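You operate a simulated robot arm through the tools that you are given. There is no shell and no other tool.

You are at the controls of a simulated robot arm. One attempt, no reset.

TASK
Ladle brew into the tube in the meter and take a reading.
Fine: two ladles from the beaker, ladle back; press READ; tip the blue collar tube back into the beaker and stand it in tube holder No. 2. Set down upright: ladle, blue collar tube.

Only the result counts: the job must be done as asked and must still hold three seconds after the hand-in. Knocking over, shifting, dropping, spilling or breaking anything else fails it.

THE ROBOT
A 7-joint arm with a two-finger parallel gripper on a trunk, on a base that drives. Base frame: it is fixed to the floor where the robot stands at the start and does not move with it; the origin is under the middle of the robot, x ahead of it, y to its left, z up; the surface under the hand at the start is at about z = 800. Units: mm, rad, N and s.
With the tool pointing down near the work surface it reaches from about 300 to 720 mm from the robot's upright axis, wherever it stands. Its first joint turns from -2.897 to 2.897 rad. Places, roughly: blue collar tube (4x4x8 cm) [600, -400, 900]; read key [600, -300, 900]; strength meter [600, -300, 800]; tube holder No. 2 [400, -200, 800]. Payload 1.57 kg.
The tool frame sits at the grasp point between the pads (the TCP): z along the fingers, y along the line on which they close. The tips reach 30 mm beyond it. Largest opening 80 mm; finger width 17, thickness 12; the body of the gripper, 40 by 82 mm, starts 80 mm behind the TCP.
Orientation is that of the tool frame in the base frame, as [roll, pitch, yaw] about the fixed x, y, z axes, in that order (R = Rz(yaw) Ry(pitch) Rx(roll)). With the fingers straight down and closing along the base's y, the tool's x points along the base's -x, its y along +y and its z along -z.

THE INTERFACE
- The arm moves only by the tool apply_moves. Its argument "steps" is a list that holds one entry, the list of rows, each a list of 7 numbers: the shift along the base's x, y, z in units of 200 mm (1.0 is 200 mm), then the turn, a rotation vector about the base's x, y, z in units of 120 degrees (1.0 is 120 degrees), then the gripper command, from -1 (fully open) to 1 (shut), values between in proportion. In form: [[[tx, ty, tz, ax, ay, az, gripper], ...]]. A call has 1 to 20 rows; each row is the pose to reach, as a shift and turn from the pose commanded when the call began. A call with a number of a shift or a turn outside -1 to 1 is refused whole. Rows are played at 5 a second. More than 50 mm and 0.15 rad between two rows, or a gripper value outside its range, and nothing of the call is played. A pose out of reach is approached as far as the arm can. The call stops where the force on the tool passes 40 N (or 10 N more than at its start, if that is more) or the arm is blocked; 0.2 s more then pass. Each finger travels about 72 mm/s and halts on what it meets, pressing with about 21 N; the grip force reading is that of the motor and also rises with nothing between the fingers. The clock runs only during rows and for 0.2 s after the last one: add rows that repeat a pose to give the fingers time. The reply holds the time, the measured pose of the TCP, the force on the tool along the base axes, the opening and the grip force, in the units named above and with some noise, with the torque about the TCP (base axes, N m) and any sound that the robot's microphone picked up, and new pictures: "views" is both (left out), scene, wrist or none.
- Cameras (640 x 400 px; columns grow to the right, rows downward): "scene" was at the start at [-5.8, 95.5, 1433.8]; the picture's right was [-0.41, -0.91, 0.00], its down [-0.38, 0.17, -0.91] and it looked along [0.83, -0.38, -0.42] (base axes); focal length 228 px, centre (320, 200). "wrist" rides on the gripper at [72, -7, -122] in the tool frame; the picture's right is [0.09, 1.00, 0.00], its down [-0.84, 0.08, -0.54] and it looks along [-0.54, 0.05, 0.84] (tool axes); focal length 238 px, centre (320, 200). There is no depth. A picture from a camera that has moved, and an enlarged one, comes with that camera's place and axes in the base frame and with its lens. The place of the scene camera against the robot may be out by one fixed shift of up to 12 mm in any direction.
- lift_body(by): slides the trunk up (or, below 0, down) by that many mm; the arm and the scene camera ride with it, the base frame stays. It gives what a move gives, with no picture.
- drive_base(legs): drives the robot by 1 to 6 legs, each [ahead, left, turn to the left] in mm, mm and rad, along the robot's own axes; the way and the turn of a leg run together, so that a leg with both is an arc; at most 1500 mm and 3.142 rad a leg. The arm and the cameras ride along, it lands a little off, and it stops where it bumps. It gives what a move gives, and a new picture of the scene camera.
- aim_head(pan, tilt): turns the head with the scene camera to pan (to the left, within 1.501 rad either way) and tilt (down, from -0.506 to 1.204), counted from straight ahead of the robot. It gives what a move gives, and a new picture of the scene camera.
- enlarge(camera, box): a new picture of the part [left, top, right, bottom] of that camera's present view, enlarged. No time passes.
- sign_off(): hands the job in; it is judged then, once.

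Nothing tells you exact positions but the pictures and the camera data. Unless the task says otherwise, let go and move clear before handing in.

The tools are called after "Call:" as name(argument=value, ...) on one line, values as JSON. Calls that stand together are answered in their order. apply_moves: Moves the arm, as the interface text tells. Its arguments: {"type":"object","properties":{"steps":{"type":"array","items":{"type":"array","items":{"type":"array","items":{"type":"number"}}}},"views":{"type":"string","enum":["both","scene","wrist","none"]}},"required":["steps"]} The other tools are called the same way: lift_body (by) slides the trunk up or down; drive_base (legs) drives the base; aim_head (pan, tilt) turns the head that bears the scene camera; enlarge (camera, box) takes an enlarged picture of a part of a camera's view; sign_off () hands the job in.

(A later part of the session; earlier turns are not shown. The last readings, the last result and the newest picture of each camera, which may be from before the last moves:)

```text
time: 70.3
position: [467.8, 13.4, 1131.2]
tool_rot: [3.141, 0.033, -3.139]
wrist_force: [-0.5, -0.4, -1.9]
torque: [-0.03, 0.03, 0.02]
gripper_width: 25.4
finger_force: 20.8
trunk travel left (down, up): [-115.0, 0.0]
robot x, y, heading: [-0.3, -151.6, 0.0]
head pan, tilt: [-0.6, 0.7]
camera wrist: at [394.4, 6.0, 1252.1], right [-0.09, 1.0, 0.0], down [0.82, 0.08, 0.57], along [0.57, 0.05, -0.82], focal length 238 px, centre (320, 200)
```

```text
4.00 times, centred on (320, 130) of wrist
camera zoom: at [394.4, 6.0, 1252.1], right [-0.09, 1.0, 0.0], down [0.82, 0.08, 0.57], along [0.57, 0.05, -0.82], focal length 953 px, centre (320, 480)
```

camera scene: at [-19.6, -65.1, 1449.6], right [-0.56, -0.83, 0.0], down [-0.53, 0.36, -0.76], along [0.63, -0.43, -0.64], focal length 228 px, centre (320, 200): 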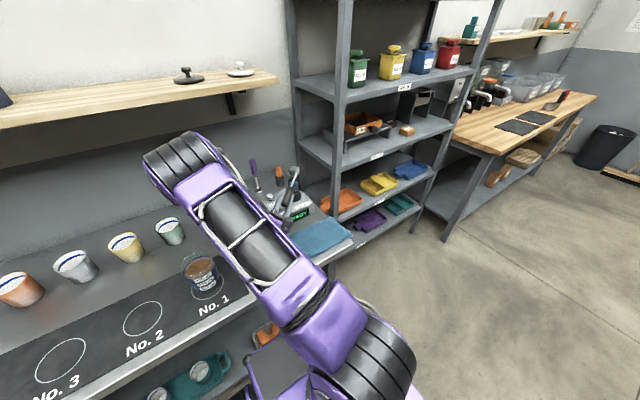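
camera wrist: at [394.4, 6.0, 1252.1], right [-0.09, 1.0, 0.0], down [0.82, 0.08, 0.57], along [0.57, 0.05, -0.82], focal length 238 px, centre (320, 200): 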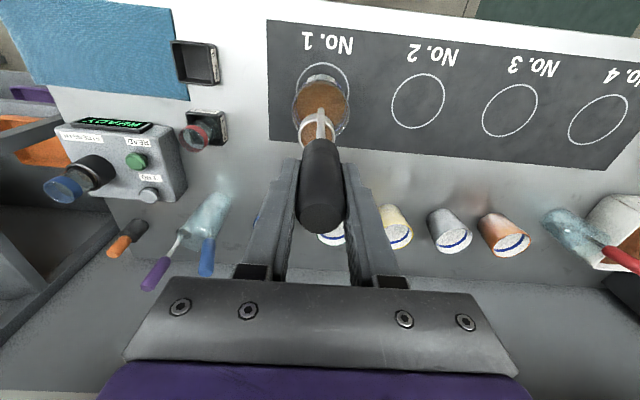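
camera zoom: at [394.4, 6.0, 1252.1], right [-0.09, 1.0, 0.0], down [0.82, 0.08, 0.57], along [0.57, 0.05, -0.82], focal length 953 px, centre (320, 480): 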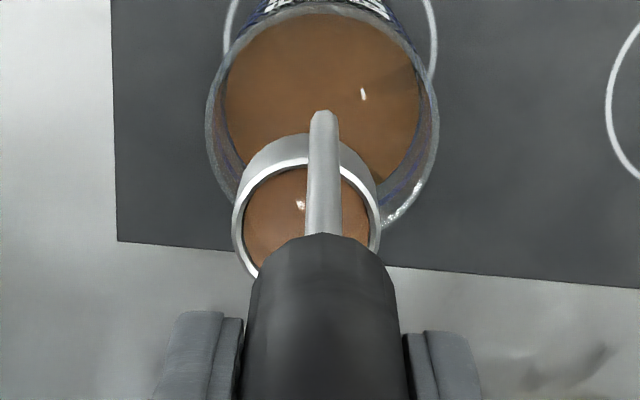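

The second ladle is full. I'll repeat the same carry.

Call:
apply_moves(steps=[[[0.01, -0.03, 0, 0, 0, 0.01, 1], [0.035, -0.09, 0, 0, 0, 0.03, 1], [0.07, -0.175, 0, 0, 0, 0.06, 1], [0.11, -0.27, 0, 0, 0, 0.1, 1], [0.15, -0.37, 0, 0, 0, 0.14, 1], [0.19, -0.47, 0, 0, 0, 0.18, 1], [0.23, -0.57, 0, 0, 0, 0.22, 1], [0.27, -0.67, 0, 0, 0, 0.26, 1], [0.31, -0.77, 0, 0, 0, 0.3, 1], [0.34, -0.85, 0, 0, 0, 0.335, 1], [0.365, -0.91, 0, 0, 0, 0.36, 1], [0.38, -0.94, 0, 0, 0, 0.375, 1], [0.38, -0.94, 0, 0, 0, 0.375, 1]]], views="none")

Call:
apply_moves(steps=[[[0.01, -0.03, 0, 0, 0, 0.01, 1], [0.035, -0.09, 0, 0, 0, 0.03, 1], [0.07, -0.175, 0, 0, 0, 0.06, 1], [0.11, -0.27, 0, 0, 0, 0.1, 1], [0.15, -0.37, 0, 0, 0, 0.14, 1], [0.19, -0.47, 0, 0, 0, 0.18, 1], [0.23, -0.57, 0, 0, 0, 0.22, 1], [0.27, -0.67, 0, 0, 0, 0.26, 1], [0.31, -0.77, 0, 0, 0, 0.3, 1], [0.34, -0.85, 0, 0, 0, 0.335, 1], [0.365, -0.91, 0, 0, 0, 0.36, 1], [0.38, -0.94, 0, 0, 0, 0.375, 1], [0.38, -0.94, 0, 0, 0, 0.375, 1], [0.38, -0.94, 0, 0, 0, 0.375, 1]]], views="wrist")

Call:
enlarge(camera="wrist", box=[180, 80, 340, 180])

```text
time: 73.1
position: [545.7, -174.7, 1132.6]
tool_rot: [-3.14, 0.033, -2.353]
wrist_force: [-0.1, -0.7, -1.9]
torque: [-0.01, 0.02, 0.02]
gripper_width: 25.5
finger_force: 20.8
trunk travel left (down, up): [-115.0, 0.0]
robot x, y, heading: [2.0, -152.6, -0.0]
head pan, tilt: [-0.6, 0.7]
```

```text
time: 76.1
position: [620.1, -362.4, 1132.5]
tool_rot: [-3.141, 0.034, -1.569]
wrist_force: [-0.1, -0.2, -1.8]
torque: [-0.01, -0.02, 0.01]
gripper_width: 25.5
finger_force: 20.9
trunk travel left (down, up): [-115.0, 0.0]
robot x, y, heading: [0.0, -152.5, 0.0]
head pan, tilt: [-0.6, 0.7]
camera wrist: at [629.1, -439.0, 1252.7], right [-1.0, -0.09, 0.0], down [-0.08, 0.82, 0.57], along [-0.05, 0.57, -0.82], focal length 238 px, centre (320, 200)
```

wrist: 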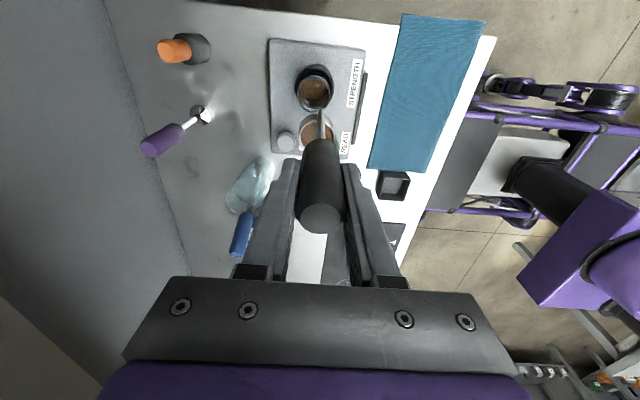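

```text
4.00 times, centred on (260, 130) of wrist
camera zoom: at [629.1, -439.0, 1252.7], right [-1.0, -0.09, 0.0], down [-0.08, 0.82, 0.57], along [-0.05, 0.57, -0.82], focal length 953 px, centre (560, 480)
```

zoom: 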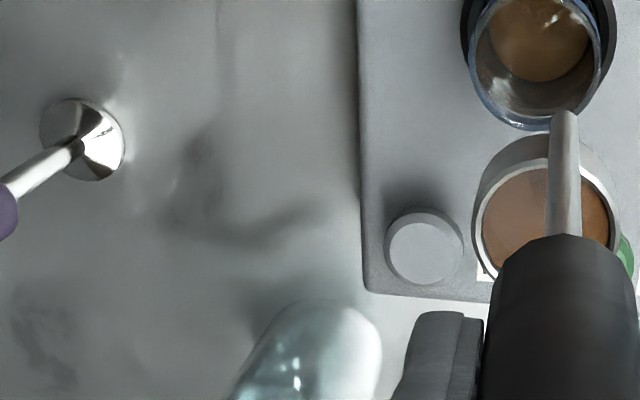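

Call:
apply_moves(steps=[[[0.015, -0.035, 0, 0, 0, 0, 1], [0.04, -0.09, 0, 0, 0, 0, 1], [0.065, -0.15, -0.02, 0, 0, 0, 1], [0.09, -0.21, -0.06, 0, 0, 0, 1], [0.1025, -0.242, -0.095, 0, 0, 0, 1], [0.1025, -0.242, -0.095, 0, 0, 0, 1], [0.1025, -0.242, -0.095, 0, 0, 0, 1]]], views="wrist")

Call:
enlarge(camera="wrist", box=[240, 80, 400, 180])

```text
time: 77.7
position: [638.4, -410.0, 1110.9]
tool_rot: [-3.142, 0.033, -1.569]
wrist_force: [0.1, 0.7, -2.9]
torque: [-0.03, 0.01, 0.0]
gripper_width: 25.5
finger_force: 21.4
trunk travel left (down, up): [-115.0, 0.0]
robot x, y, heading: [2.4, -148.5, 0.003]
head pan, tilt: [-0.6, 0.7]
camera wrist: at [646.7, -486.8, 1231.8], right [-1.0, -0.09, 0.0], down [-0.08, 0.82, 0.57], along [-0.05, 0.57, -0.82], focal length 238 px, centre (320, 200)
```

wrist: 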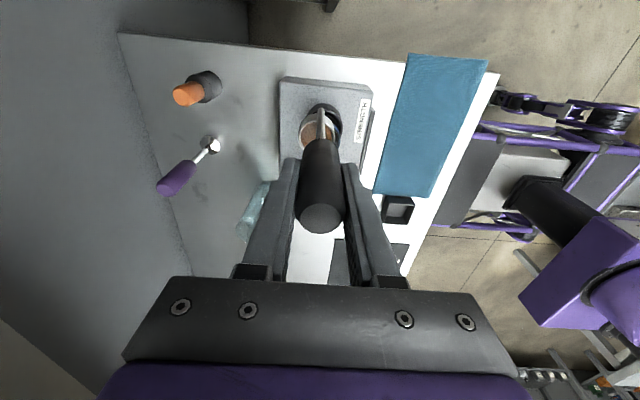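

```text
4.00 times, centred on (320, 130) of wrist
camera zoom: at [646.7, -486.8, 1231.8], right [-1.0, -0.09, 0.0], down [-0.08, 0.82, 0.57], along [-0.05, 0.57, -0.82], focal length 953 px, centre (320, 480)
```

zoom: 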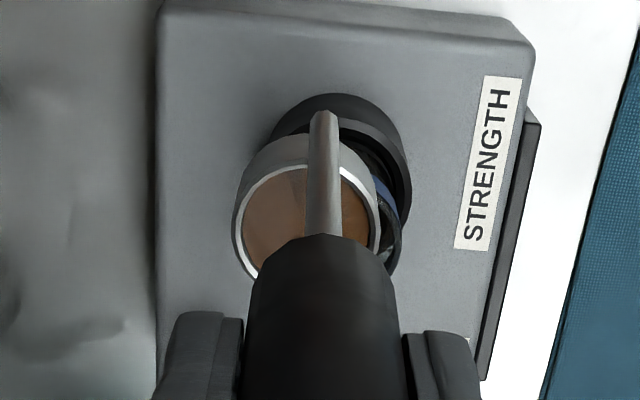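

Call:
apply_moves(steps=[[[-0.017, 0.0285, 0.003, -0.0236, -0.0236, 0, 1], [-0.0495, 0.061, 0.003, -0.0471, -0.0471, 0, 1], [-0.0825, 0.094, 0.0, -0.0707, -0.0707, 0, 1], [-0.115, 0.1265, -0.0035, -0.0943, -0.0943, 0, 1], [-0.148, 0.159, -0.01, -0.1179, -0.1179, 0, 1], [-0.1805, 0.192, -0.021, -0.1414, -0.1414, 0, 1], [-0.212, 0.224, -0.035, -0.165, -0.165, 0, 1], [-0.2435, 0.255, -0.053, -0.1886, -0.1886, 0, 1], [-0.2435, 0.255, -0.053, -0.1886, -0.1886, 0, 1]]], views="wrist")

Call:
enlarge(camera="wrist", box=[240, 80, 400, 180])

```text
time: 79.7
position: [592.5, -359.8, 1102.9]
tool_rot: [-2.731, -0.356, -1.635]
wrist_force: [0.8, 0.6, -1.1]
torque: [0.04, 0.05, 0.02]
gripper_width: 25.3
finger_force: 20.7
trunk travel left (down, up): [-115.0, 0.0]
robot x, y, heading: [0.5, -149.3, 0.005]
head pan, tilt: [-0.6, 0.7]
camera wrist: at [549.3, -385.4, 1235.6], right [-0.93, -0.16, -0.34], down [-0.22, 0.96, 0.14], along [0.3, 0.21, -0.93], focal length 238 px, centre (320, 200)
```

wrist: 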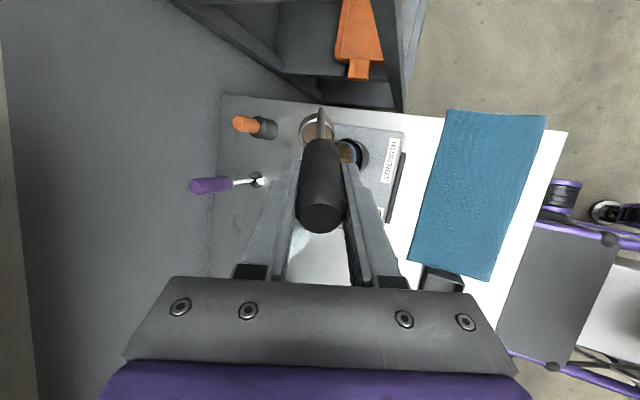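

```text
4.00 times, centred on (320, 130) of wrist
camera zoom: at [549.3, -385.4, 1235.6], right [-0.93, -0.16, -0.34], down [-0.22, 0.96, 0.14], along [0.3, 0.21, -0.93], focal length 953 px, centre (320, 480)
```

zoom: 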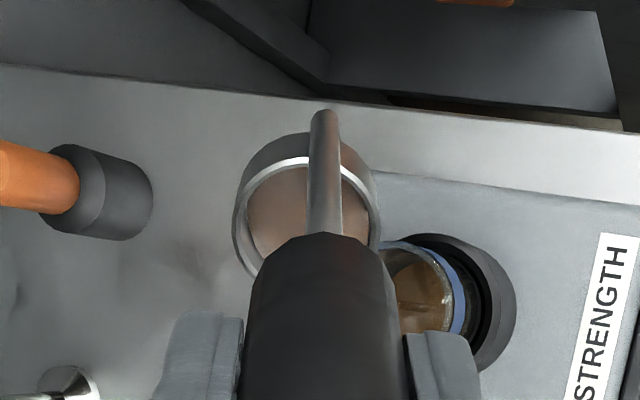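

Call:
apply_moves(steps=[[[-0.0305, 0.031, -0.0205, -0.0236, -0.0236, 0, 1], [-0.0605, 0.0605, -0.046, -0.0471, -0.0471, 0, 1], [-0.0885, 0.0885, -0.0735, -0.0707, -0.0707, 0, 1], [-0.1165, 0.116, -0.1055, -0.0943, -0.0943, 0, 1], [-0.1415, 0.1415, -0.1395, -0.1179, -0.1179, 0, 1], [-0.167, 0.167, -0.177, -0.1414, -0.1414, 0, 1], [-0.189, 0.189, -0.2165, -0.165, -0.165, 0, 1], [-0.211, 0.211, -0.259, -0.1886, -0.1886, 0, 1], [-0.2295, 0.2295, -0.303, -0.2121, -0.2121, 0, 1], [-0.248, 0.248, -0.3495, -0.2357, -0.2357, 0, 1], [-0.2625, 0.2625, -0.3975, -0.2593, -0.2593, 0, 1], [-0.277, 0.277, -0.4475, -0.2828, -0.2828, 0, 1], [-0.2875, 0.2875, -0.498, -0.3064, -0.3064, 0, 1], [-0.298, 0.298, -0.551, -0.33, -0.33, 0, 1], [-0.304, 0.304, -0.599, -0.3536, -0.3536, 0, 1], [-0.31, 0.31, -0.6465, -0.3771, -0.3771, 0, 1], [-0.3115, 0.3115, -0.6925, -0.4007, -0.4007, 0, 1], [-0.3115, 0.3115, -0.6925, -0.4007, -0.4007, 0, 1], [-0.3115, 0.3115, -0.6925, -0.4007, -0.4007, 0, 1], [-0.3115, 0.3115, -0.6925, -0.4007, -0.4007, 0, 1]]], views="both")

Call:
enlarge(camera="wrist", box=[260, 100, 440, 240])

Call:
enlarge(camera="scene", box=[220, 130, 340, 230])

```text
time: 83.9
position: [529.7, -296.8, 963.9]
tool_rot: [-1.356, -0.78, -2.485]
wrist_force: [-0.2, -0.2, -1.2]
torque: [0.07, 0.11, -0.03]
gripper_width: 25.1
finger_force: 20.9
trunk travel left (down, up): [-115.0, 0.0]
robot x, y, heading: [-3.8, -151.3, -0.003]
head pan, tilt: [-0.6, 0.7]
camera scene: at [-19.6, -65.1, 1449.6], right [-0.56, -0.83, 0.0], down [-0.53, 0.36, -0.76], along [0.63, -0.43, -0.64], focal length 228 px, centre (320, 200)
camera wrist: at [406.1, -241.4, 1000.7], right [-0.46, -0.63, -0.63], down [0.05, 0.69, -0.72], along [0.88, -0.37, -0.29], focal length 238 px, centre (320, 200)
```

scene: 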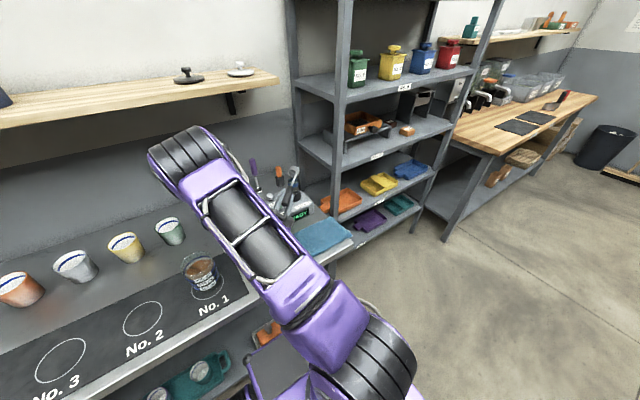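
wrist: 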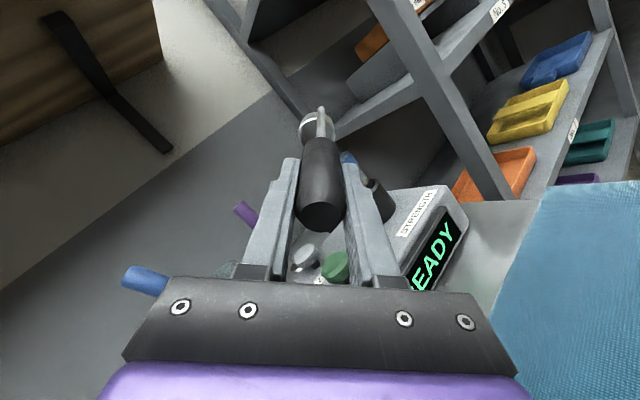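

```text
2.86 times, centred on (350, 170) of wrist
camera zoom: at [406.1, -241.4, 1000.7], right [-0.46, -0.63, -0.63], down [0.05, 0.69, -0.72], along [0.88, -0.37, -0.29], focal length 681 px, centre (234, 286)
```

zoom: 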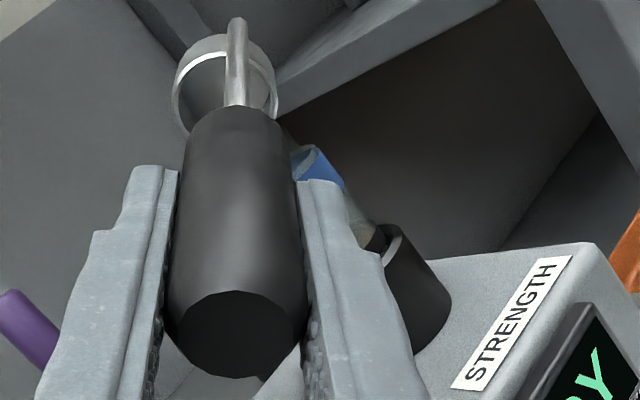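

```text
4.00 times, centred on (280, 180) of scene
camera zoom: at [-19.6, -65.1, 1449.6], right [-0.56, -0.83, 0.0], down [-0.53, 0.36, -0.76], along [0.63, -0.43, -0.64], focal length 914 px, centre (480, 280)
```

zoom: 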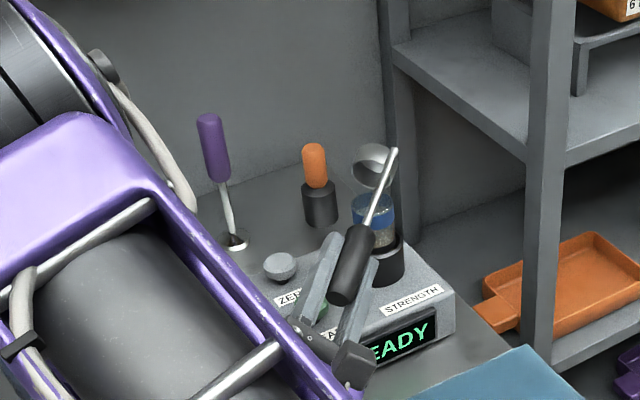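

Call:
apply_moves(steps=[[[0, 0, 0.1, 0.0, 0.0, 0, 1], [0, 0, 0.2, 0.0471, 0.0471, 0, 1], [0, 0, 0.3, 0.0943, 0.0943, 0, 1], [0, 0, 0.4, 0.1414, 0.1414, 0, 1], [0, 0, 0.5, 0.1886, 0.1886, 0, 1], [0, 0, 0.6, 0.2357, 0.2357, 0, 1], [0, 0, 0.7, 0.2828, 0.2828, 0, 1], [0, 0, 0.75, 0.33, 0.33, 0, 1], [0, 0, 0.8, 0.3771, 0.3771, 0, 1], [0, 0, 0.83, 0.4243, 0.4243, 0, 1], [0, 0, 0.85, 0.4714, 0.4714, 0, 1], [0, 0, 0.85, 0.5186, 0.5186, 0, 1], [0, 0, 0.85, 0.5657, 0.5657, 0, 1], [0, 0, 0.85, 0.5893, 0.5893, 0, 1]]], views="wrist")

Call:
enlarge(camera="wrist", box=[200, 0, 400, 180])

Call:
apply_moves(steps=[[[-0.02, 0.1, 0, 0, 0, -0.0469, 1], [-0.04, 0.2, 0, 0, 0, -0.0938, 1], [-0.06, 0.3, 0, 0, 0, -0.1406, 1], [-0.08, 0.4, 0, 0, 0, -0.1875, 1], [-0.1, 0.5, 0, 0, 0, -0.2344, 1], [-0.12, 0.6, 0, 0, 0, -0.2813, 1], [-0.14, 0.7, 0, 0, 0, -0.3281, 1], [-0.1525, 0.778, 0, 0, 0, -0.375, 1]]], views="none")

Call:
apply_moves(steps=[[[-0.02, 0.1, 0, 0, 0, -0.0469, 1], [-0.04, 0.2, 0, 0, 0, -0.0938, 1], [-0.06, 0.3, 0, 0, 0, -0.1406, 1], [-0.08, 0.4, 0, 0, 0, -0.1875, 1], [-0.1, 0.5, 0, 0, 0, -0.2344, 1], [-0.12, 0.6, 0, 0, 0, -0.2813, 1], [-0.14, 0.7, 0, 0, 0, -0.3281, 1], [-0.1525, 0.778, 0, 0, 0, -0.375, 1]]], views="wrist")

Call:
enlarge(camera="wrist", box=[240, 80, 400, 180])

```text
time: 86.9
position: [530.3, -297.6, 1133.6]
tool_rot: [3.14, 0.036, -1.568]
wrist_force: [0.1, -0.4, -2.1]
torque: [-0.02, -0.02, 0.01]
gripper_width: 25.4
finger_force: 20.9
trunk travel left (down, up): [-115.0, 0.0]
robot x, y, heading: [-1.2, -149.8, 0.007]
head pan, tilt: [-0.6, 0.7]
camera wrist: at [538.7, -374.4, 1254.1], right [-1.0, -0.1, 0.0], down [-0.08, 0.82, 0.57], along [-0.05, 0.57, -0.82], focal length 238 px, centre (320, 200)
```

wrist: 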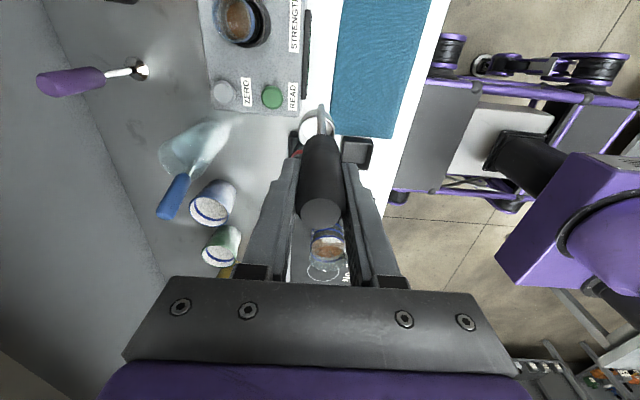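

```text
2.22 times, centred on (300, 90) of wrist
camera zoom: at [538.7, -374.4, 1254.1], right [-1.0, -0.1, 0.0], down [-0.08, 0.82, 0.57], along [-0.05, 0.57, -0.82], focal length 530 px, centre (364, 444)
```

zoom: 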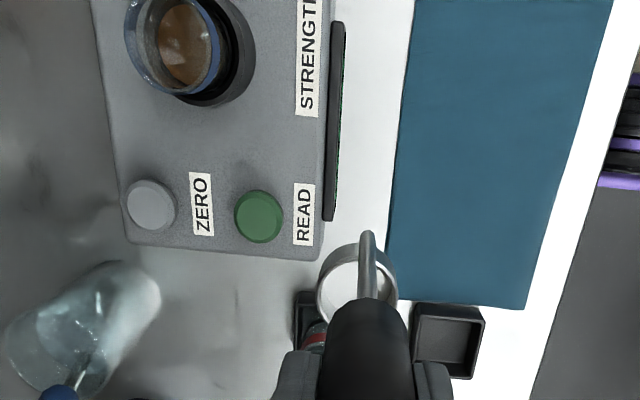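

```text
time: 88.7
position: [499.6, -142.5, 1134.2]
tool_rot: [3.141, 0.032, -2.356]
wrist_force: [-0.1, -0.1, -0.8]
torque: [-0.03, 0.0, 0.0]
gripper_width: 25.4
finger_force: 20.6
trunk travel left (down, up): [-115.0, 0.0]
robot x, y, heading: [4.1, -152.2, 0.004]
head pan, tilt: [-0.6, 0.7]
```

```text
time: 90.5
position: [468.3, 13.4, 1134.1]
tool_rot: [3.141, 0.033, 3.141]
wrist_force: [0.0, 0.0, -1.4]
torque: [0.0, -0.02, 0.02]
gripper_width: 25.3
finger_force: 21.6
trunk travel left (down, up): [-115.0, 0.0]
robot x, y, heading: [-2.7, -151.1, 0.001]
head pan, tilt: [-0.6, 0.7]
camera wrist: at [395.1, 6.2, 1254.8], right [-0.09, 1.0, 0.0], down [0.82, 0.08, 0.57], along [0.57, 0.05, -0.82], focal length 238 px, centre (320, 200)
```

wrist: 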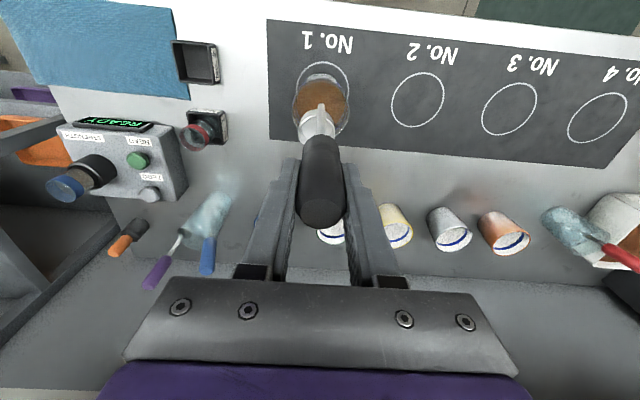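

```text
4.00 times, centred on (320, 130) of wrist
camera zoom: at [395.1, 6.2, 1254.8], right [-0.09, 1.0, 0.0], down [0.82, 0.08, 0.57], along [0.57, 0.05, -0.82], focal length 953 px, centre (320, 480)
```

zoom: 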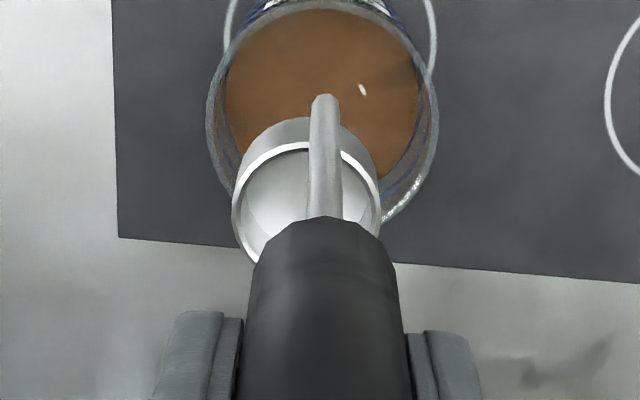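

Both ladles are in the tube. Next I'll put the ladle back on its No. 2 spot, correcting the slight slip in the grip.

Call:
apply_moves(steps=[[[0, 0.2, 0, 0, -0.007, 0, 1], [0, 0.4, 0, 0, -0.015, 0, 1], [0, 0.6, 0, 0, -0.015, 0, 1], [0, 0.8, 0, 0, -0.015, 0, 1], [0.002, 0.885, 0, 0, -0.015, 0, 1], [0.002, 0.885, -0.15, 0, -0.015, 0, 1], [0.002, 0.885, -0.35, 0, -0.015, 0, 1], [0.002, 0.885, -0.55, 0, -0.015, 0, 1], [0.002, 0.885, -0.7, 0, -0.015, 0, 1], [0.002, 0.885, -0.8, 0, -0.015, 0, 1], [0.002, 0.885, -0.8, 0, -0.015, 0, 1]]], views="wrist")

Call:
enlarge(camera="wrist", box=[240, 60, 400, 160])

```text
time: 92.9
position: [469.9, 189.9, 974.0]
tool_rot: [3.141, 0.066, -3.14]
wrist_force: [0.6, 0.1, -1.9]
torque: [0.03, 0.01, -0.02]
gripper_width: 25.2
finger_force: 21.2
trunk travel left (down, up): [-115.0, 0.0]
robot x, y, heading: [1.1, -151.9, 0.003]
head pan, tilt: [-0.6, 0.7]
camera wrist: at [393.1, 182.3, 1091.8], right [-0.09, 1.0, -0.01], down [0.8, 0.08, 0.59], along [0.59, 0.05, -0.8], focal length 238 px, centre (320, 200)
```

wrist: 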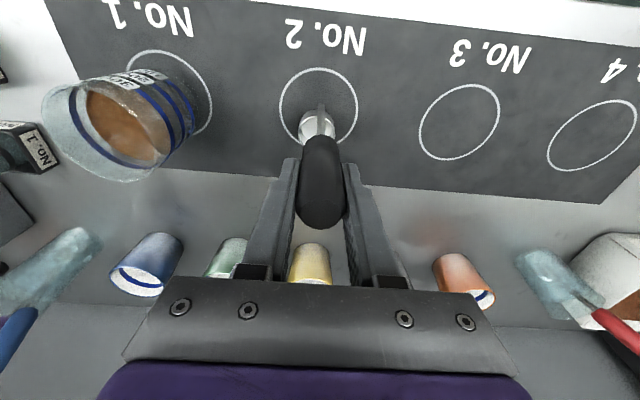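

```text
4.00 times, centred on (320, 110) of wrist
camera zoom: at [393.1, 182.3, 1091.8], right [-0.09, 1.0, -0.01], down [0.8, 0.08, 0.59], along [0.59, 0.05, -0.8], focal length 953 px, centre (320, 560)
```

zoom: 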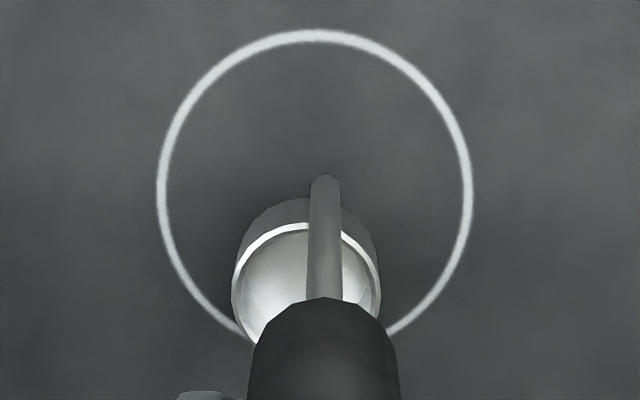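

Call:
apply_moves(steps=[[[0, 0, -0.05, 0, 0, 0, 1], [0, 0, -0.08, 0, 0, 0, 1], [0, 0, -0.095, 0, 0, 0, 1], [0, 0, -0.095, 0, 0, 0, 1]]], views="wrist")

Call:
enlarge(camera="wrist", box=[240, 60, 400, 160])

```text
time: 93.9
position: [470.0, 190.4, 955.3]
tool_rot: [3.14, 0.069, -3.139]
wrist_force: [0.5, -1.2, 16.9]
torque: [-0.1, 0.0, 0.08]
gripper_width: 25.8
finger_force: 20.9
trunk travel left (down, up): [-115.0, 0.0]
robot x, y, heading: [1.1, -149.5, 0.001]
head pan, tilt: [-0.6, 0.7]
camera wrist: at [391.9, 182.3, 1074.0], right [-0.09, 1.0, 0.0], down [0.8, 0.08, 0.6], along [0.6, 0.05, -0.8], focal length 238 px, centre (320, 200)
```

wrist: 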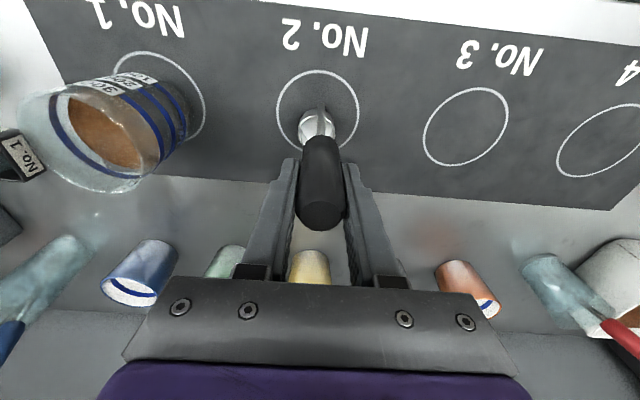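

```text
4.00 times, centred on (320, 110) of wrist
camera zoom: at [391.9, 182.3, 1074.0], right [-0.09, 1.0, 0.0], down [0.8, 0.08, 0.6], along [0.6, 0.05, -0.8], focal length 953 px, centre (320, 560)
```

zoom: 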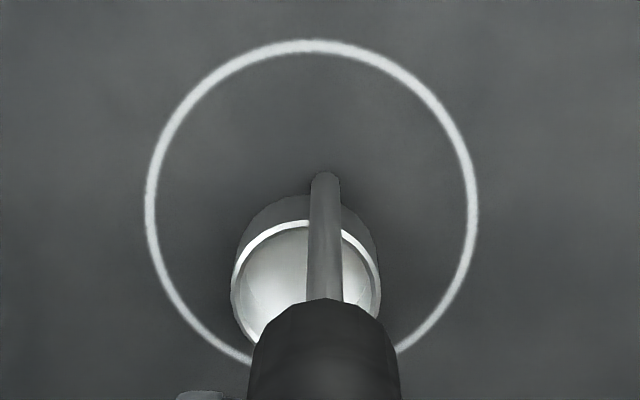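

Call:
apply_moves(steps=[[[0, 0, 0.006, 0, 0, 0, 1], [0, 0, 0.008, 0, 0, 0, 1]]], views="none")

```text
time: 94.5
position: [469.4, 190.2, 955.7]
tool_rot: [-3.141, 0.065, -3.139]
wrist_force: [4.4, 0.8, 8.4]
torque: [0.11, -0.56, -0.02]
gripper_width: 25.3
finger_force: 21.1
trunk travel left (down, up): [-115.0, 0.0]
robot x, y, heading: [5.7, -152.6, 0.007]
head pan, tilt: [-0.6, 0.7]
```

Call:
apply_moves(steps=[[[0, 0, 0, 0, 0, 0, 0.33], [0, 0, 0, 0, 0, 0, 0.3], [0, 0, 0, 0, 0, 0, 0.25], [0, 0, 0, 0, 0, 0, 0.1], [0, 0, 0, 0, 0, 0, -0.3], [0, 0, 0, 0, 0, 0, -0.3]]], views="wrist")

Call:
enlarge(camera="wrist", box=[220, 60, 420, 260])

```text
time: 95.9
position: [468.6, 189.9, 955.5]
tool_rot: [-3.141, 0.064, -3.14]
wrist_force: [-0.2, -0.8, -0.4]
torque: [-0.03, -0.03, -0.02]
gripper_width: 52.2
finger_force: 0.0
trunk travel left (down, up): [-115.0, 0.0]
robot x, y, heading: [-0.1, -155.3, 0.002]
head pan, tilt: [-0.6, 0.7]
camera wrist: at [391.1, 183.2, 1073.9], right [-0.09, 1.0, -0.01], down [0.8, 0.08, 0.59], along [0.59, 0.05, -0.8], focal length 238 px, centre (320, 200)
```

wrist: 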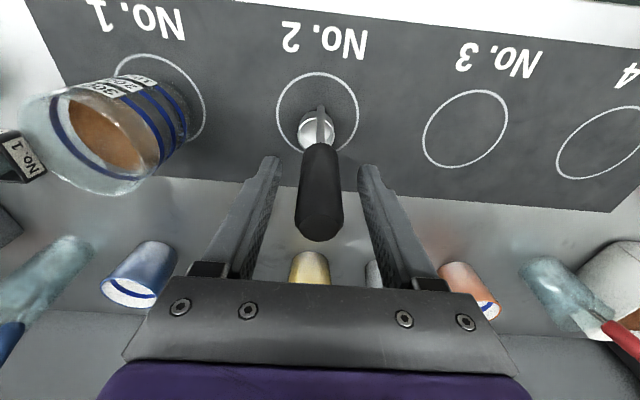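

```text
2.00 times, centred on (320, 160) of wrist
camera zoom: at [391.1, 183.2, 1073.9], right [-0.09, 1.0, -0.01], down [0.8, 0.08, 0.59], along [0.59, 0.05, -0.8], focal length 477 px, centre (320, 280)
```

zoom: 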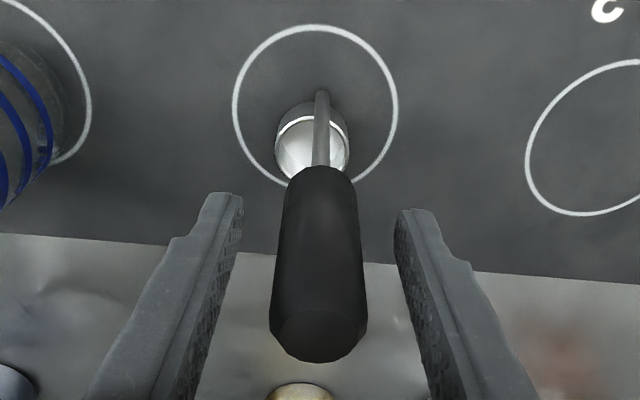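

The ladle stands upright on its ring. I'll rise, straighten the tool, close the fingers and go to press READ.

Call:
apply_moves(steps=[[[0, 0, 0.1, 0, 0, 0, -0.3], [0, 0, 0.3, 0, 0, 0, -0.3], [0, 0, 0.5, 0, 0.0, 0, -0.3], [0, 0, 0.7, 0, 0.01, 0, -0.3], [0, 0, 0.75, 0, 0.02, 0, 0.2], [0, 0, 0.75, 0, 0.0312, 0, 1], [0, -0.2, 0.75, 0, 0.0312, 0, 1], [0, -0.4, 0.75, 0, 0.0312, 0, 1], [0, -0.6, 0.75, 0, 0.0312, 0, 1], [0, -0.8, 0.75, 0, 0.0312, 0, 1], [0, -1, 0.75, 0, 0.0312, 0, 1]]], views="wrist")

Call:
apply_moves(steps=[[[0.06, -0.2, 0, 0, 0, 0, 1], [0.12, -0.4, 0, 0, 0, 0, 1], [0.18, -0.6, 0, 0, 0, 0, 1], [0.24, -0.8, 0, 0, 0, 0, 1], [0.3, -1, 0, 0, 0, 0, 1]]], views="none")

Call:
apply_moves(steps=[[[0.1, -0.1, -0.1, 0, 0, 0, 1], [0.2, -0.2, -0.2, 0, 0, 0, 1], [0.3, -0.3, -0.3, 0, 0, 0, 1], [0.37, -0.4, -0.35, 0, 0, 0, 1], [0.37, -0.4, -0.35, 0, 0, 0, 1]]], views="both")

Call:
enlarge(camera="wrist", box=[220, 60, 420, 200])

```text
time: 98.3
position: [470.1, -7.4, 1107.7]
tool_rot: [3.142, -0.001, -3.14]
wrist_force: [-0.1, 0.1, -0.4]
torque: [0.0, -0.02, 0.02]
gripper_width: 0.1
finger_force: 21.8
trunk travel left (down, up): [-115.0, 0.0]
robot x, y, heading: [0.8, -151.1, 0.001]
head pan, tilt: [-0.6, 0.7]
camera wrist: at [400.0, -16.4, 1230.8], right [-0.09, 1.0, 0.0], down [0.84, 0.08, 0.54], along [0.54, 0.05, -0.84], focal length 238 px, centre (320, 200)
```

wrist: 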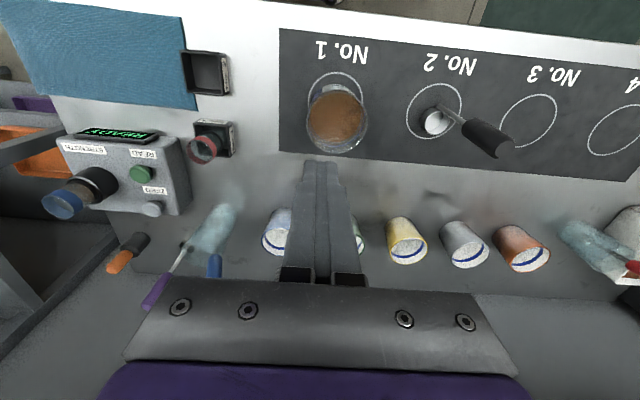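

```text
time: 99.5
position: [527.0, -210.6, 1107.7]
tool_rot: [-3.141, -0.003, -3.138]
wrist_force: [-0.1, 0.5, 1.2]
torque: [-0.03, -0.03, -0.01]
gripper_width: 0.0
finger_force: 20.8
trunk travel left (down, up): [-115.0, 0.0]
robot x, y, heading: [-1.7, -149.4, 0.001]
head pan, tilt: [-0.6, 0.7]
```

```text
time: 100.7
position: [602.9, -289.2, 1036.1]
tool_rot: [3.142, -0.002, -3.141]
wrist_force: [0.0, -0.2, 0.0]
torque: [-0.02, -0.01, 0.01]
gripper_width: 0.0
finger_force: 20.7
trunk travel left (down, up): [-115.0, 0.0]
robot x, y, heading: [1.1, -152.0, 0.0]
head pan, tilt: [-0.6, 0.7]
camera scene: at [-19.6, -65.1, 1449.6], right [-0.56, -0.83, 0.0], down [-0.53, 0.36, -0.76], along [0.63, -0.43, -0.64], focal length 228 px, centre (320, 200)
camera wrist: at [533.8, -295.8, 1159.4], right [-0.09, 1.0, 0.0], down [0.84, 0.08, 0.54], along [0.54, 0.05, -0.84], focal length 238 px, centre (320, 200)
```

scene: 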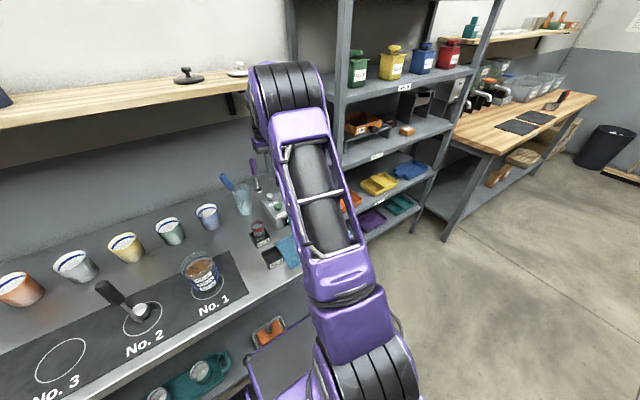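
wrist: 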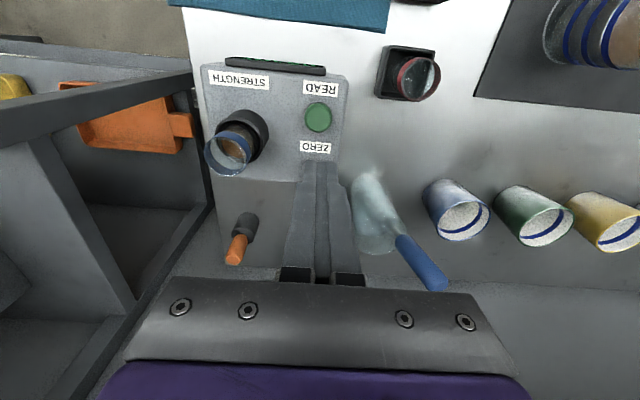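

```text
2.86 times, centred on (320, 130) of wrist
camera zoom: at [533.8, -295.8, 1159.4], right [-0.09, 1.0, 0.0], down [0.84, 0.08, 0.54], along [0.54, 0.05, -0.84], focal length 681 px, centre (320, 400)
```

zoom: 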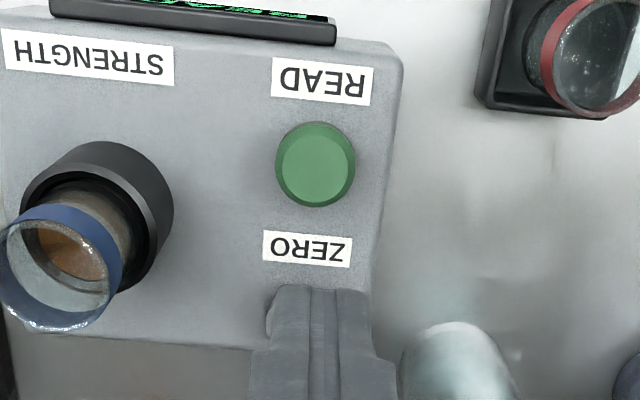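

Call:
apply_moves(steps=[[[0, -0.007, -0.2, 0, 0, 0, 1], [0, -0.007, -0.4, 0, 0, 0, 1], [0, -0.007, -0.55, 0, 0, 0, 1], [0, -0.007, -0.62, 0, 0, 0, 1], [0, -0.007, -0.62, 0, 0, 0, 1]]], views="wrist")

Call:
enlarge(camera="wrist", box=[220, 60, 420, 200])

```text
time: 101.9
position: [603.6, -289.8, 911.8]
tool_rot: [-3.14, 0.0, -3.14]
wrist_force: [0.1, 0.3, 1.0]
torque: [-0.03, -0.04, -0.02]
gripper_width: 0.0
finger_force: 21.4
trunk travel left (down, up): [-115.0, 0.0]
robot x, y, heading: [1.6, -148.4, 0.002]
head pan, tilt: [-0.6, 0.7]
camera wrist: at [534.3, -297.1, 1034.4], right [-0.09, 1.0, 0.0], down [0.84, 0.08, 0.54], along [0.54, 0.05, -0.84], focal length 238 px, centre (320, 200)
```

wrist: 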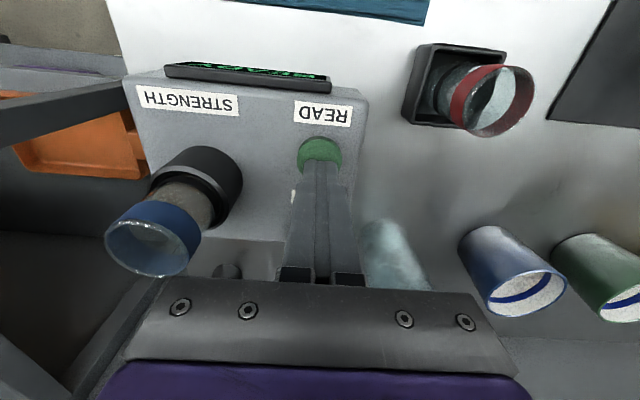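

```text
2.86 times, centred on (320, 130) of wrist
camera zoom: at [534.3, -297.1, 1034.4], right [-0.09, 1.0, 0.0], down [0.84, 0.08, 0.54], along [0.54, 0.05, -0.84], focal length 681 px, centre (320, 400)
```

zoom: 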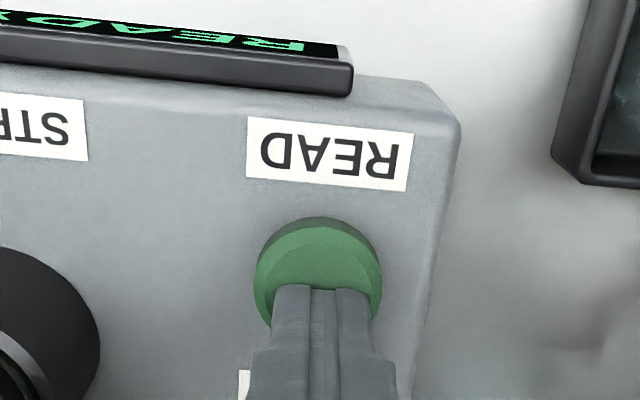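

Call:
apply_moves(steps=[[[0, 0, -0.01, 0, 0, 0, 1], [0, 0, -0.02, 0, 0, 0, 1], [0, 0, -0.03, 0, 0, 0, 1], [0, 0, -0.04, 0, 0, 0, 1], [0, 0, -0.05, 0, 0, 0, 1], [0, 0, -0.055, 0, 0, 0, 1]]], views="wrist")

Call:
enlarge(camera="wrist", box=[150, 40, 350, 180])

```text
time: 103.3
position: [604.8, -289.3, 904.8]
tool_rot: [-3.139, 0.008, -3.139]
wrist_force: [1.9, 4.4, 30.4]
torque: [0.18, -0.04, -0.07]
gripper_width: 0.0
finger_force: 21.1
trunk travel left (down, up): [-115.0, 0.0]
robot x, y, heading: [3.9, -149.2, 0.002]
head pan, tilt: [-0.6, 0.7]
heard: click
camera wrist: at [533.1, -297.3, 1027.5], right [-0.09, 1.0, 0.0], down [0.83, 0.08, 0.55], along [0.54, 0.05, -0.84], focal length 238 px, centre (320, 200)
```

wrist: 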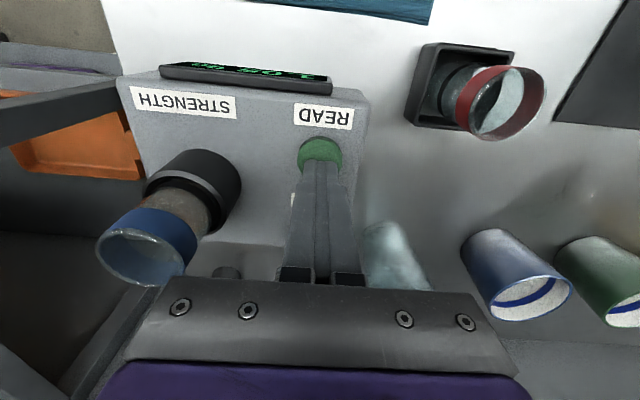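

```text
2.86 times, centred on (250, 110) of wrist
camera zoom: at [533.1, -297.3, 1027.5], right [-0.09, 1.0, 0.0], down [0.83, 0.08, 0.55], along [0.54, 0.05, -0.84], focal length 681 px, centre (520, 457)
```

zoom: 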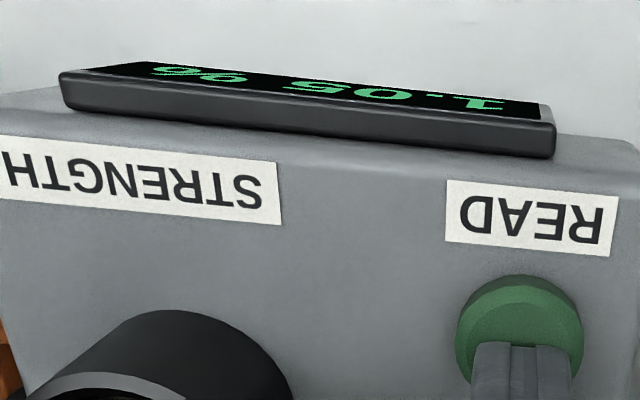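

READ clicked and the display shows 1.05 %. Next I'll raise and test, empty-handed, the tilt posture for pouring the tube back at the beaker.

Call:
apply_moves(steps=[[[0, 0, 0.1, 0, 0, 0, 1], [0, 0, 0.3, 0, 0, 0, 1], [0, 0, 0.5, 0, 0, 0, 1], [0, 0, 0.7, 0, 0, 0, 1], [0, 0, 0.9, 0, 0, 0, 1], [0, 0, 1, 0, 0, 0, 1]]], views="wrist")

Call:
apply_moves(steps=[[[-0.02, 0.1, 0, 0, 0, 0.0625, 1], [-0.05, 0.2, 0, 0, 0, 0.125, 1], [-0.1, 0.3, 0, 0, 0, 0.1875, 1], [-0.15, 0.4, 0, 0, 0, 0.25, 1], [-0.2, 0.5, 0, 0, 0, 0.3125, 1], [-0.25, 0.6, 0, 0, 0, 0.375, 1], [-0.3, 0.7, 0, 0, 0, 0.4375, 1], [-0.35, 0.8, 0, 0, 0, 0.5, 1], [-0.4, 0.9, 0, 0, 0, 0.5625, 1], [-0.45, 1, 0, 0, 0, 0.625, 1], [-0.5, 1, 0, 0, 0, 0.6875, 1], [-0.55, 1, 0, 0, 0, 0.75, 1]]], views="none")

Call:
apply_moves(steps=[[[-0.04, 0.15, 0, 0, 0, 0, 1], [-0.06, 0.3, 0, 0, 0, 0, 1], [-0.06, 0.51, 0, 0, 0, 0, 1]]], views="none")

Call:
apply_moves(steps=[[[0, 0, 0, -0.05, -0.05, 0, 1], [0, 0, 0, -0.1, -0.1, 0, 1], [0, 0, 0, -0.15, -0.15, 0, 1], [0, 0, 0, -0.2, -0.2, 0, 1], [0, 0, 0, -0.25, -0.25, 0, 1], [0, 0, 0, -0.3, -0.3, 0, 1], [0, 0, 0, -0.35, -0.35, 0, 1], [0, 0, 0, -0.4, -0.4, 0, 1], [0, 0, 0, -0.45, -0.45, 0, 1], [0, 0, 0, -0.5, -0.5, 0, 1], [0, 0, 0, -0.55, -0.55, 0, 1], [0, 0, 0, -0.6, -0.6, 0, 1], [0, 0, 0, -0.65, -0.65, 0, 1]]], views="both")

```text
time: 104.7
position: [603.8, -290.4, 1101.5]
tool_rot: [-3.141, -0.003, -3.137]
wrist_force: [-0.2, 0.1, -0.4]
torque: [0.02, 0.02, 0.0]
gripper_width: 0.1
finger_force: 20.8
trunk travel left (down, up): [-115.0, 0.0]
robot x, y, heading: [-2.8, -152.8, 0.003]
head pan, tilt: [-0.6, 0.7]
camera wrist: at [533.9, -298.3, 1224.4], right [-0.09, 1.0, 0.0], down [0.84, 0.08, 0.54], along [0.54, 0.05, -0.84], focal length 238 px, centre (320, 200)
```

wrist: 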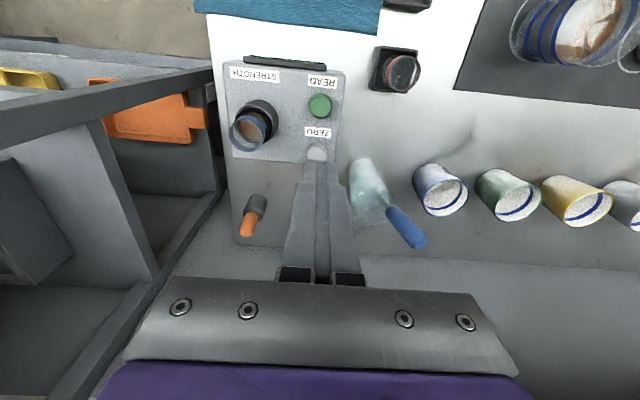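

```text
time: 107.3
position: [493.6, -89.5, 1102.2]
tool_rot: [3.142, -0.002, -1.564]
wrist_force: [-0.5, 0.1, -0.6]
torque: [0.01, 0.01, -0.02]
gripper_width: 0.0
finger_force: 21.4
trunk travel left (down, up): [-115.0, 0.0]
robot x, y, heading: [1.1, -150.3, -0.001]
head pan, tilt: [-0.6, 0.7]
```

```text
time: 108.1
position: [482.2, 13.4, 1101.1]
tool_rot: [-3.141, -0.001, -1.57]
wrist_force: [0.9, -0.2, 1.3]
torque: [0.02, -0.01, -0.02]
gripper_width: 0.0
finger_force: 21.1
trunk travel left (down, up): [-115.0, 0.0]
robot x, y, heading: [-2.1, -149.0, 0.005]
head pan, tilt: [-0.6, 0.7]
```

```text
time: 110.9
position: [481.5, 11.3, 1102.2]
tool_rot: [-1.084, -0.723, -2.693]
wrist_force: [-0.1, -1.3, -0.1]
torque: [0.03, 0.0, 0.02]
gripper_width: 0.0
finger_force: 21.3
trunk travel left (down, up): [-115.0, 0.0]
robot x, y, heading: [-3.3, -151.2, 0.002]
head pan, tilt: [-0.6, 0.7]
camera scene: at [-19.8, -65.1, 1449.6], right [-0.56, -0.83, 0.0], down [-0.53, 0.36, -0.76], along [0.63, -0.43, -0.64], focal length 228 px, centre (320, 200)
camera wrist: at [355.9, 72.3, 1112.1], right [-0.39, -0.7, -0.6], down [0.18, 0.58, -0.8], along [0.9, -0.42, -0.1], focal length 238 px, centre (320, 200)
```

scene: 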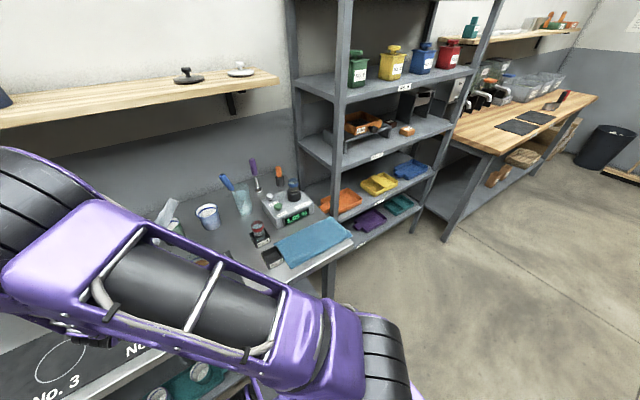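
wrist: 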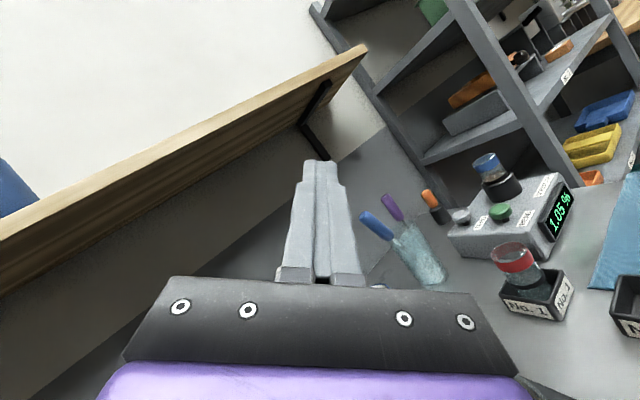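

Call:
apply_moves(steps=[[[0, 0, 0, 0.05, 0.05, 0, 1], [0, 0, 0, 0.1, 0.1, 0, 1], [0, 0, 0, 0.15, 0.15, 0, 1], [0, 0, 0, 0.2, 0.2, 0, 1], [0, 0, 0, 0.25, 0.25, 0, 1], [0, 0, 0, 0.3, 0.3, 0, 1], [0, 0, 0, 0.35, 0.35, 0, 1], [0, 0, 0, 0.4, 0.4, 0, 1], [0, 0, 0, 0.45, 0.45, 0, 1], [0, 0, 0, 0.5, 0.5, 0, 1], [0, 0, 0, 0.55, 0.55, 0, 1], [0, 0, 0, 0.6, 0.6, 0, 1], [0, 0, 0, 0.65, 0.65, 0, 1]]], views="none")

Call:
apply_moves(steps=[[[0, 0, 0, 0, 0, 0.0625, 1], [0, 0, 0, 0, 0, 0.125, 1], [0, 0, 0, 0, 0, 0.1875, 1], [0, 0, 0, 0, 0, 0.25, 1], [0, 0, 0, 0, 0, 0.3125, 1], [0, 0, 0, 0, 0, 0.375, 1]]], views="none")

Call:
apply_moves(steps=[[[0, 0, 0, 0, -0.07, 0, 1], [0, 0, 0, 0, -0.14, 0, 1], [0, 0, 0, 0, -0.21, 0, 1], [0, 0, 0, 0, -0.28, 0, 1], [0, 0, 0, 0, -0.35, 0, 1], [0, 0, 0, 0, -0.42, 0, 1], [0, 0, 0, 0, -0.49, 0, 1], [0, 0, 0, 0, -0.56, 0, 1], [0, 0, 0, 0, -0.63, 0, 1], [0, 0, 0, 0, -0.7, 0, 1], [0, 0, 0, 0, -0.77, 0, 1], [0, 0, 0, 0, -0.84, 0, 1], [0, 0, 0, 0, -0.91, 0, 1]]], views="both")

```text
time: 113.7
position: [480.8, 12.2, 1101.5]
tool_rot: [3.141, -0.002, -1.568]
wrist_force: [-1.4, -0.2, 0.6]
torque: [-0.01, -0.01, 0.03]
gripper_width: 0.2
finger_force: 21.1
trunk travel left (down, up): [-115.0, 0.0]
robot x, y, heading: [-3.5, -148.8, 0.0]
head pan, tilt: [-0.6, 0.7]
```

```text
time: 115.1
position: [482.1, 11.8, 1102.1]
tool_rot: [3.141, -0.002, -0.781]
wrist_force: [-0.1, -0.2, 0.3]
torque: [0.01, -0.01, 0.02]
gripper_width: 0.0
finger_force: 21.0
trunk travel left (down, up): [-115.0, 0.0]
robot x, y, heading: [-2.6, -150.0, 0.007]
head pan, tilt: [-0.6, 0.7]
```

```text
time: 117.9
position: [482.1, 11.8, 1100.3]
tool_rot: [-1.108, -0.73, -1.893]
wrist_force: [1.1, -0.4, -0.5]
torque: [0.01, 0.01, 0.03]
gripper_width: 0.2
finger_force: 21.1
trunk travel left (down, up): [-115.0, 0.0]
robot x, y, heading: [-0.5, -151.4, -0.003]
head pan, tilt: [-0.6, 0.7]
camera scene: at [-19.9, -65.1, 1449.6], right [-0.56, -0.83, 0.0], down [-0.53, 0.36, -0.77], along [0.63, -0.43, -0.64], focal length 228 px, centre (320, 200)
camera wrist: at [349.7, -35.3, 1114.0], right [0.21, -0.77, -0.6], down [-0.3, 0.54, -0.79], along [0.93, 0.35, -0.11], focal length 238 px, centre (320, 200)
```

scene: 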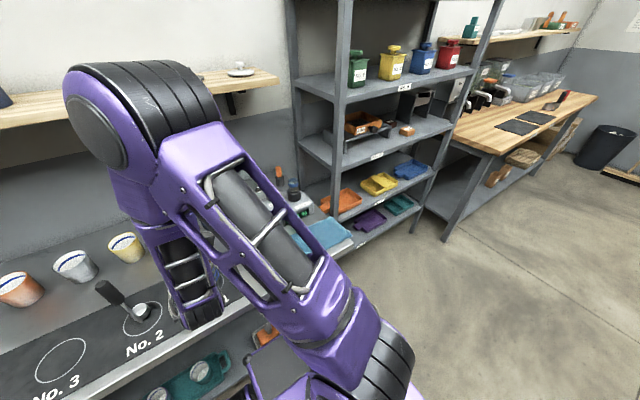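
wrist: 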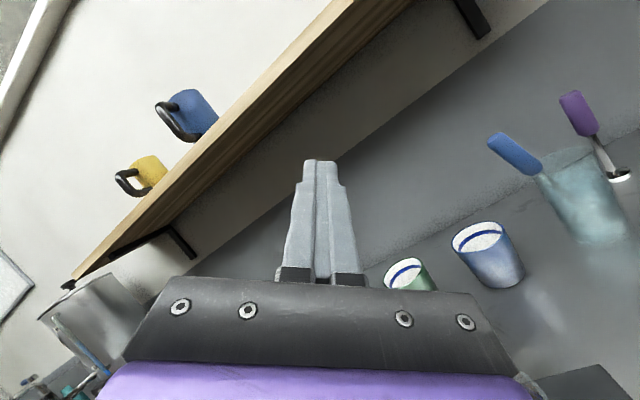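

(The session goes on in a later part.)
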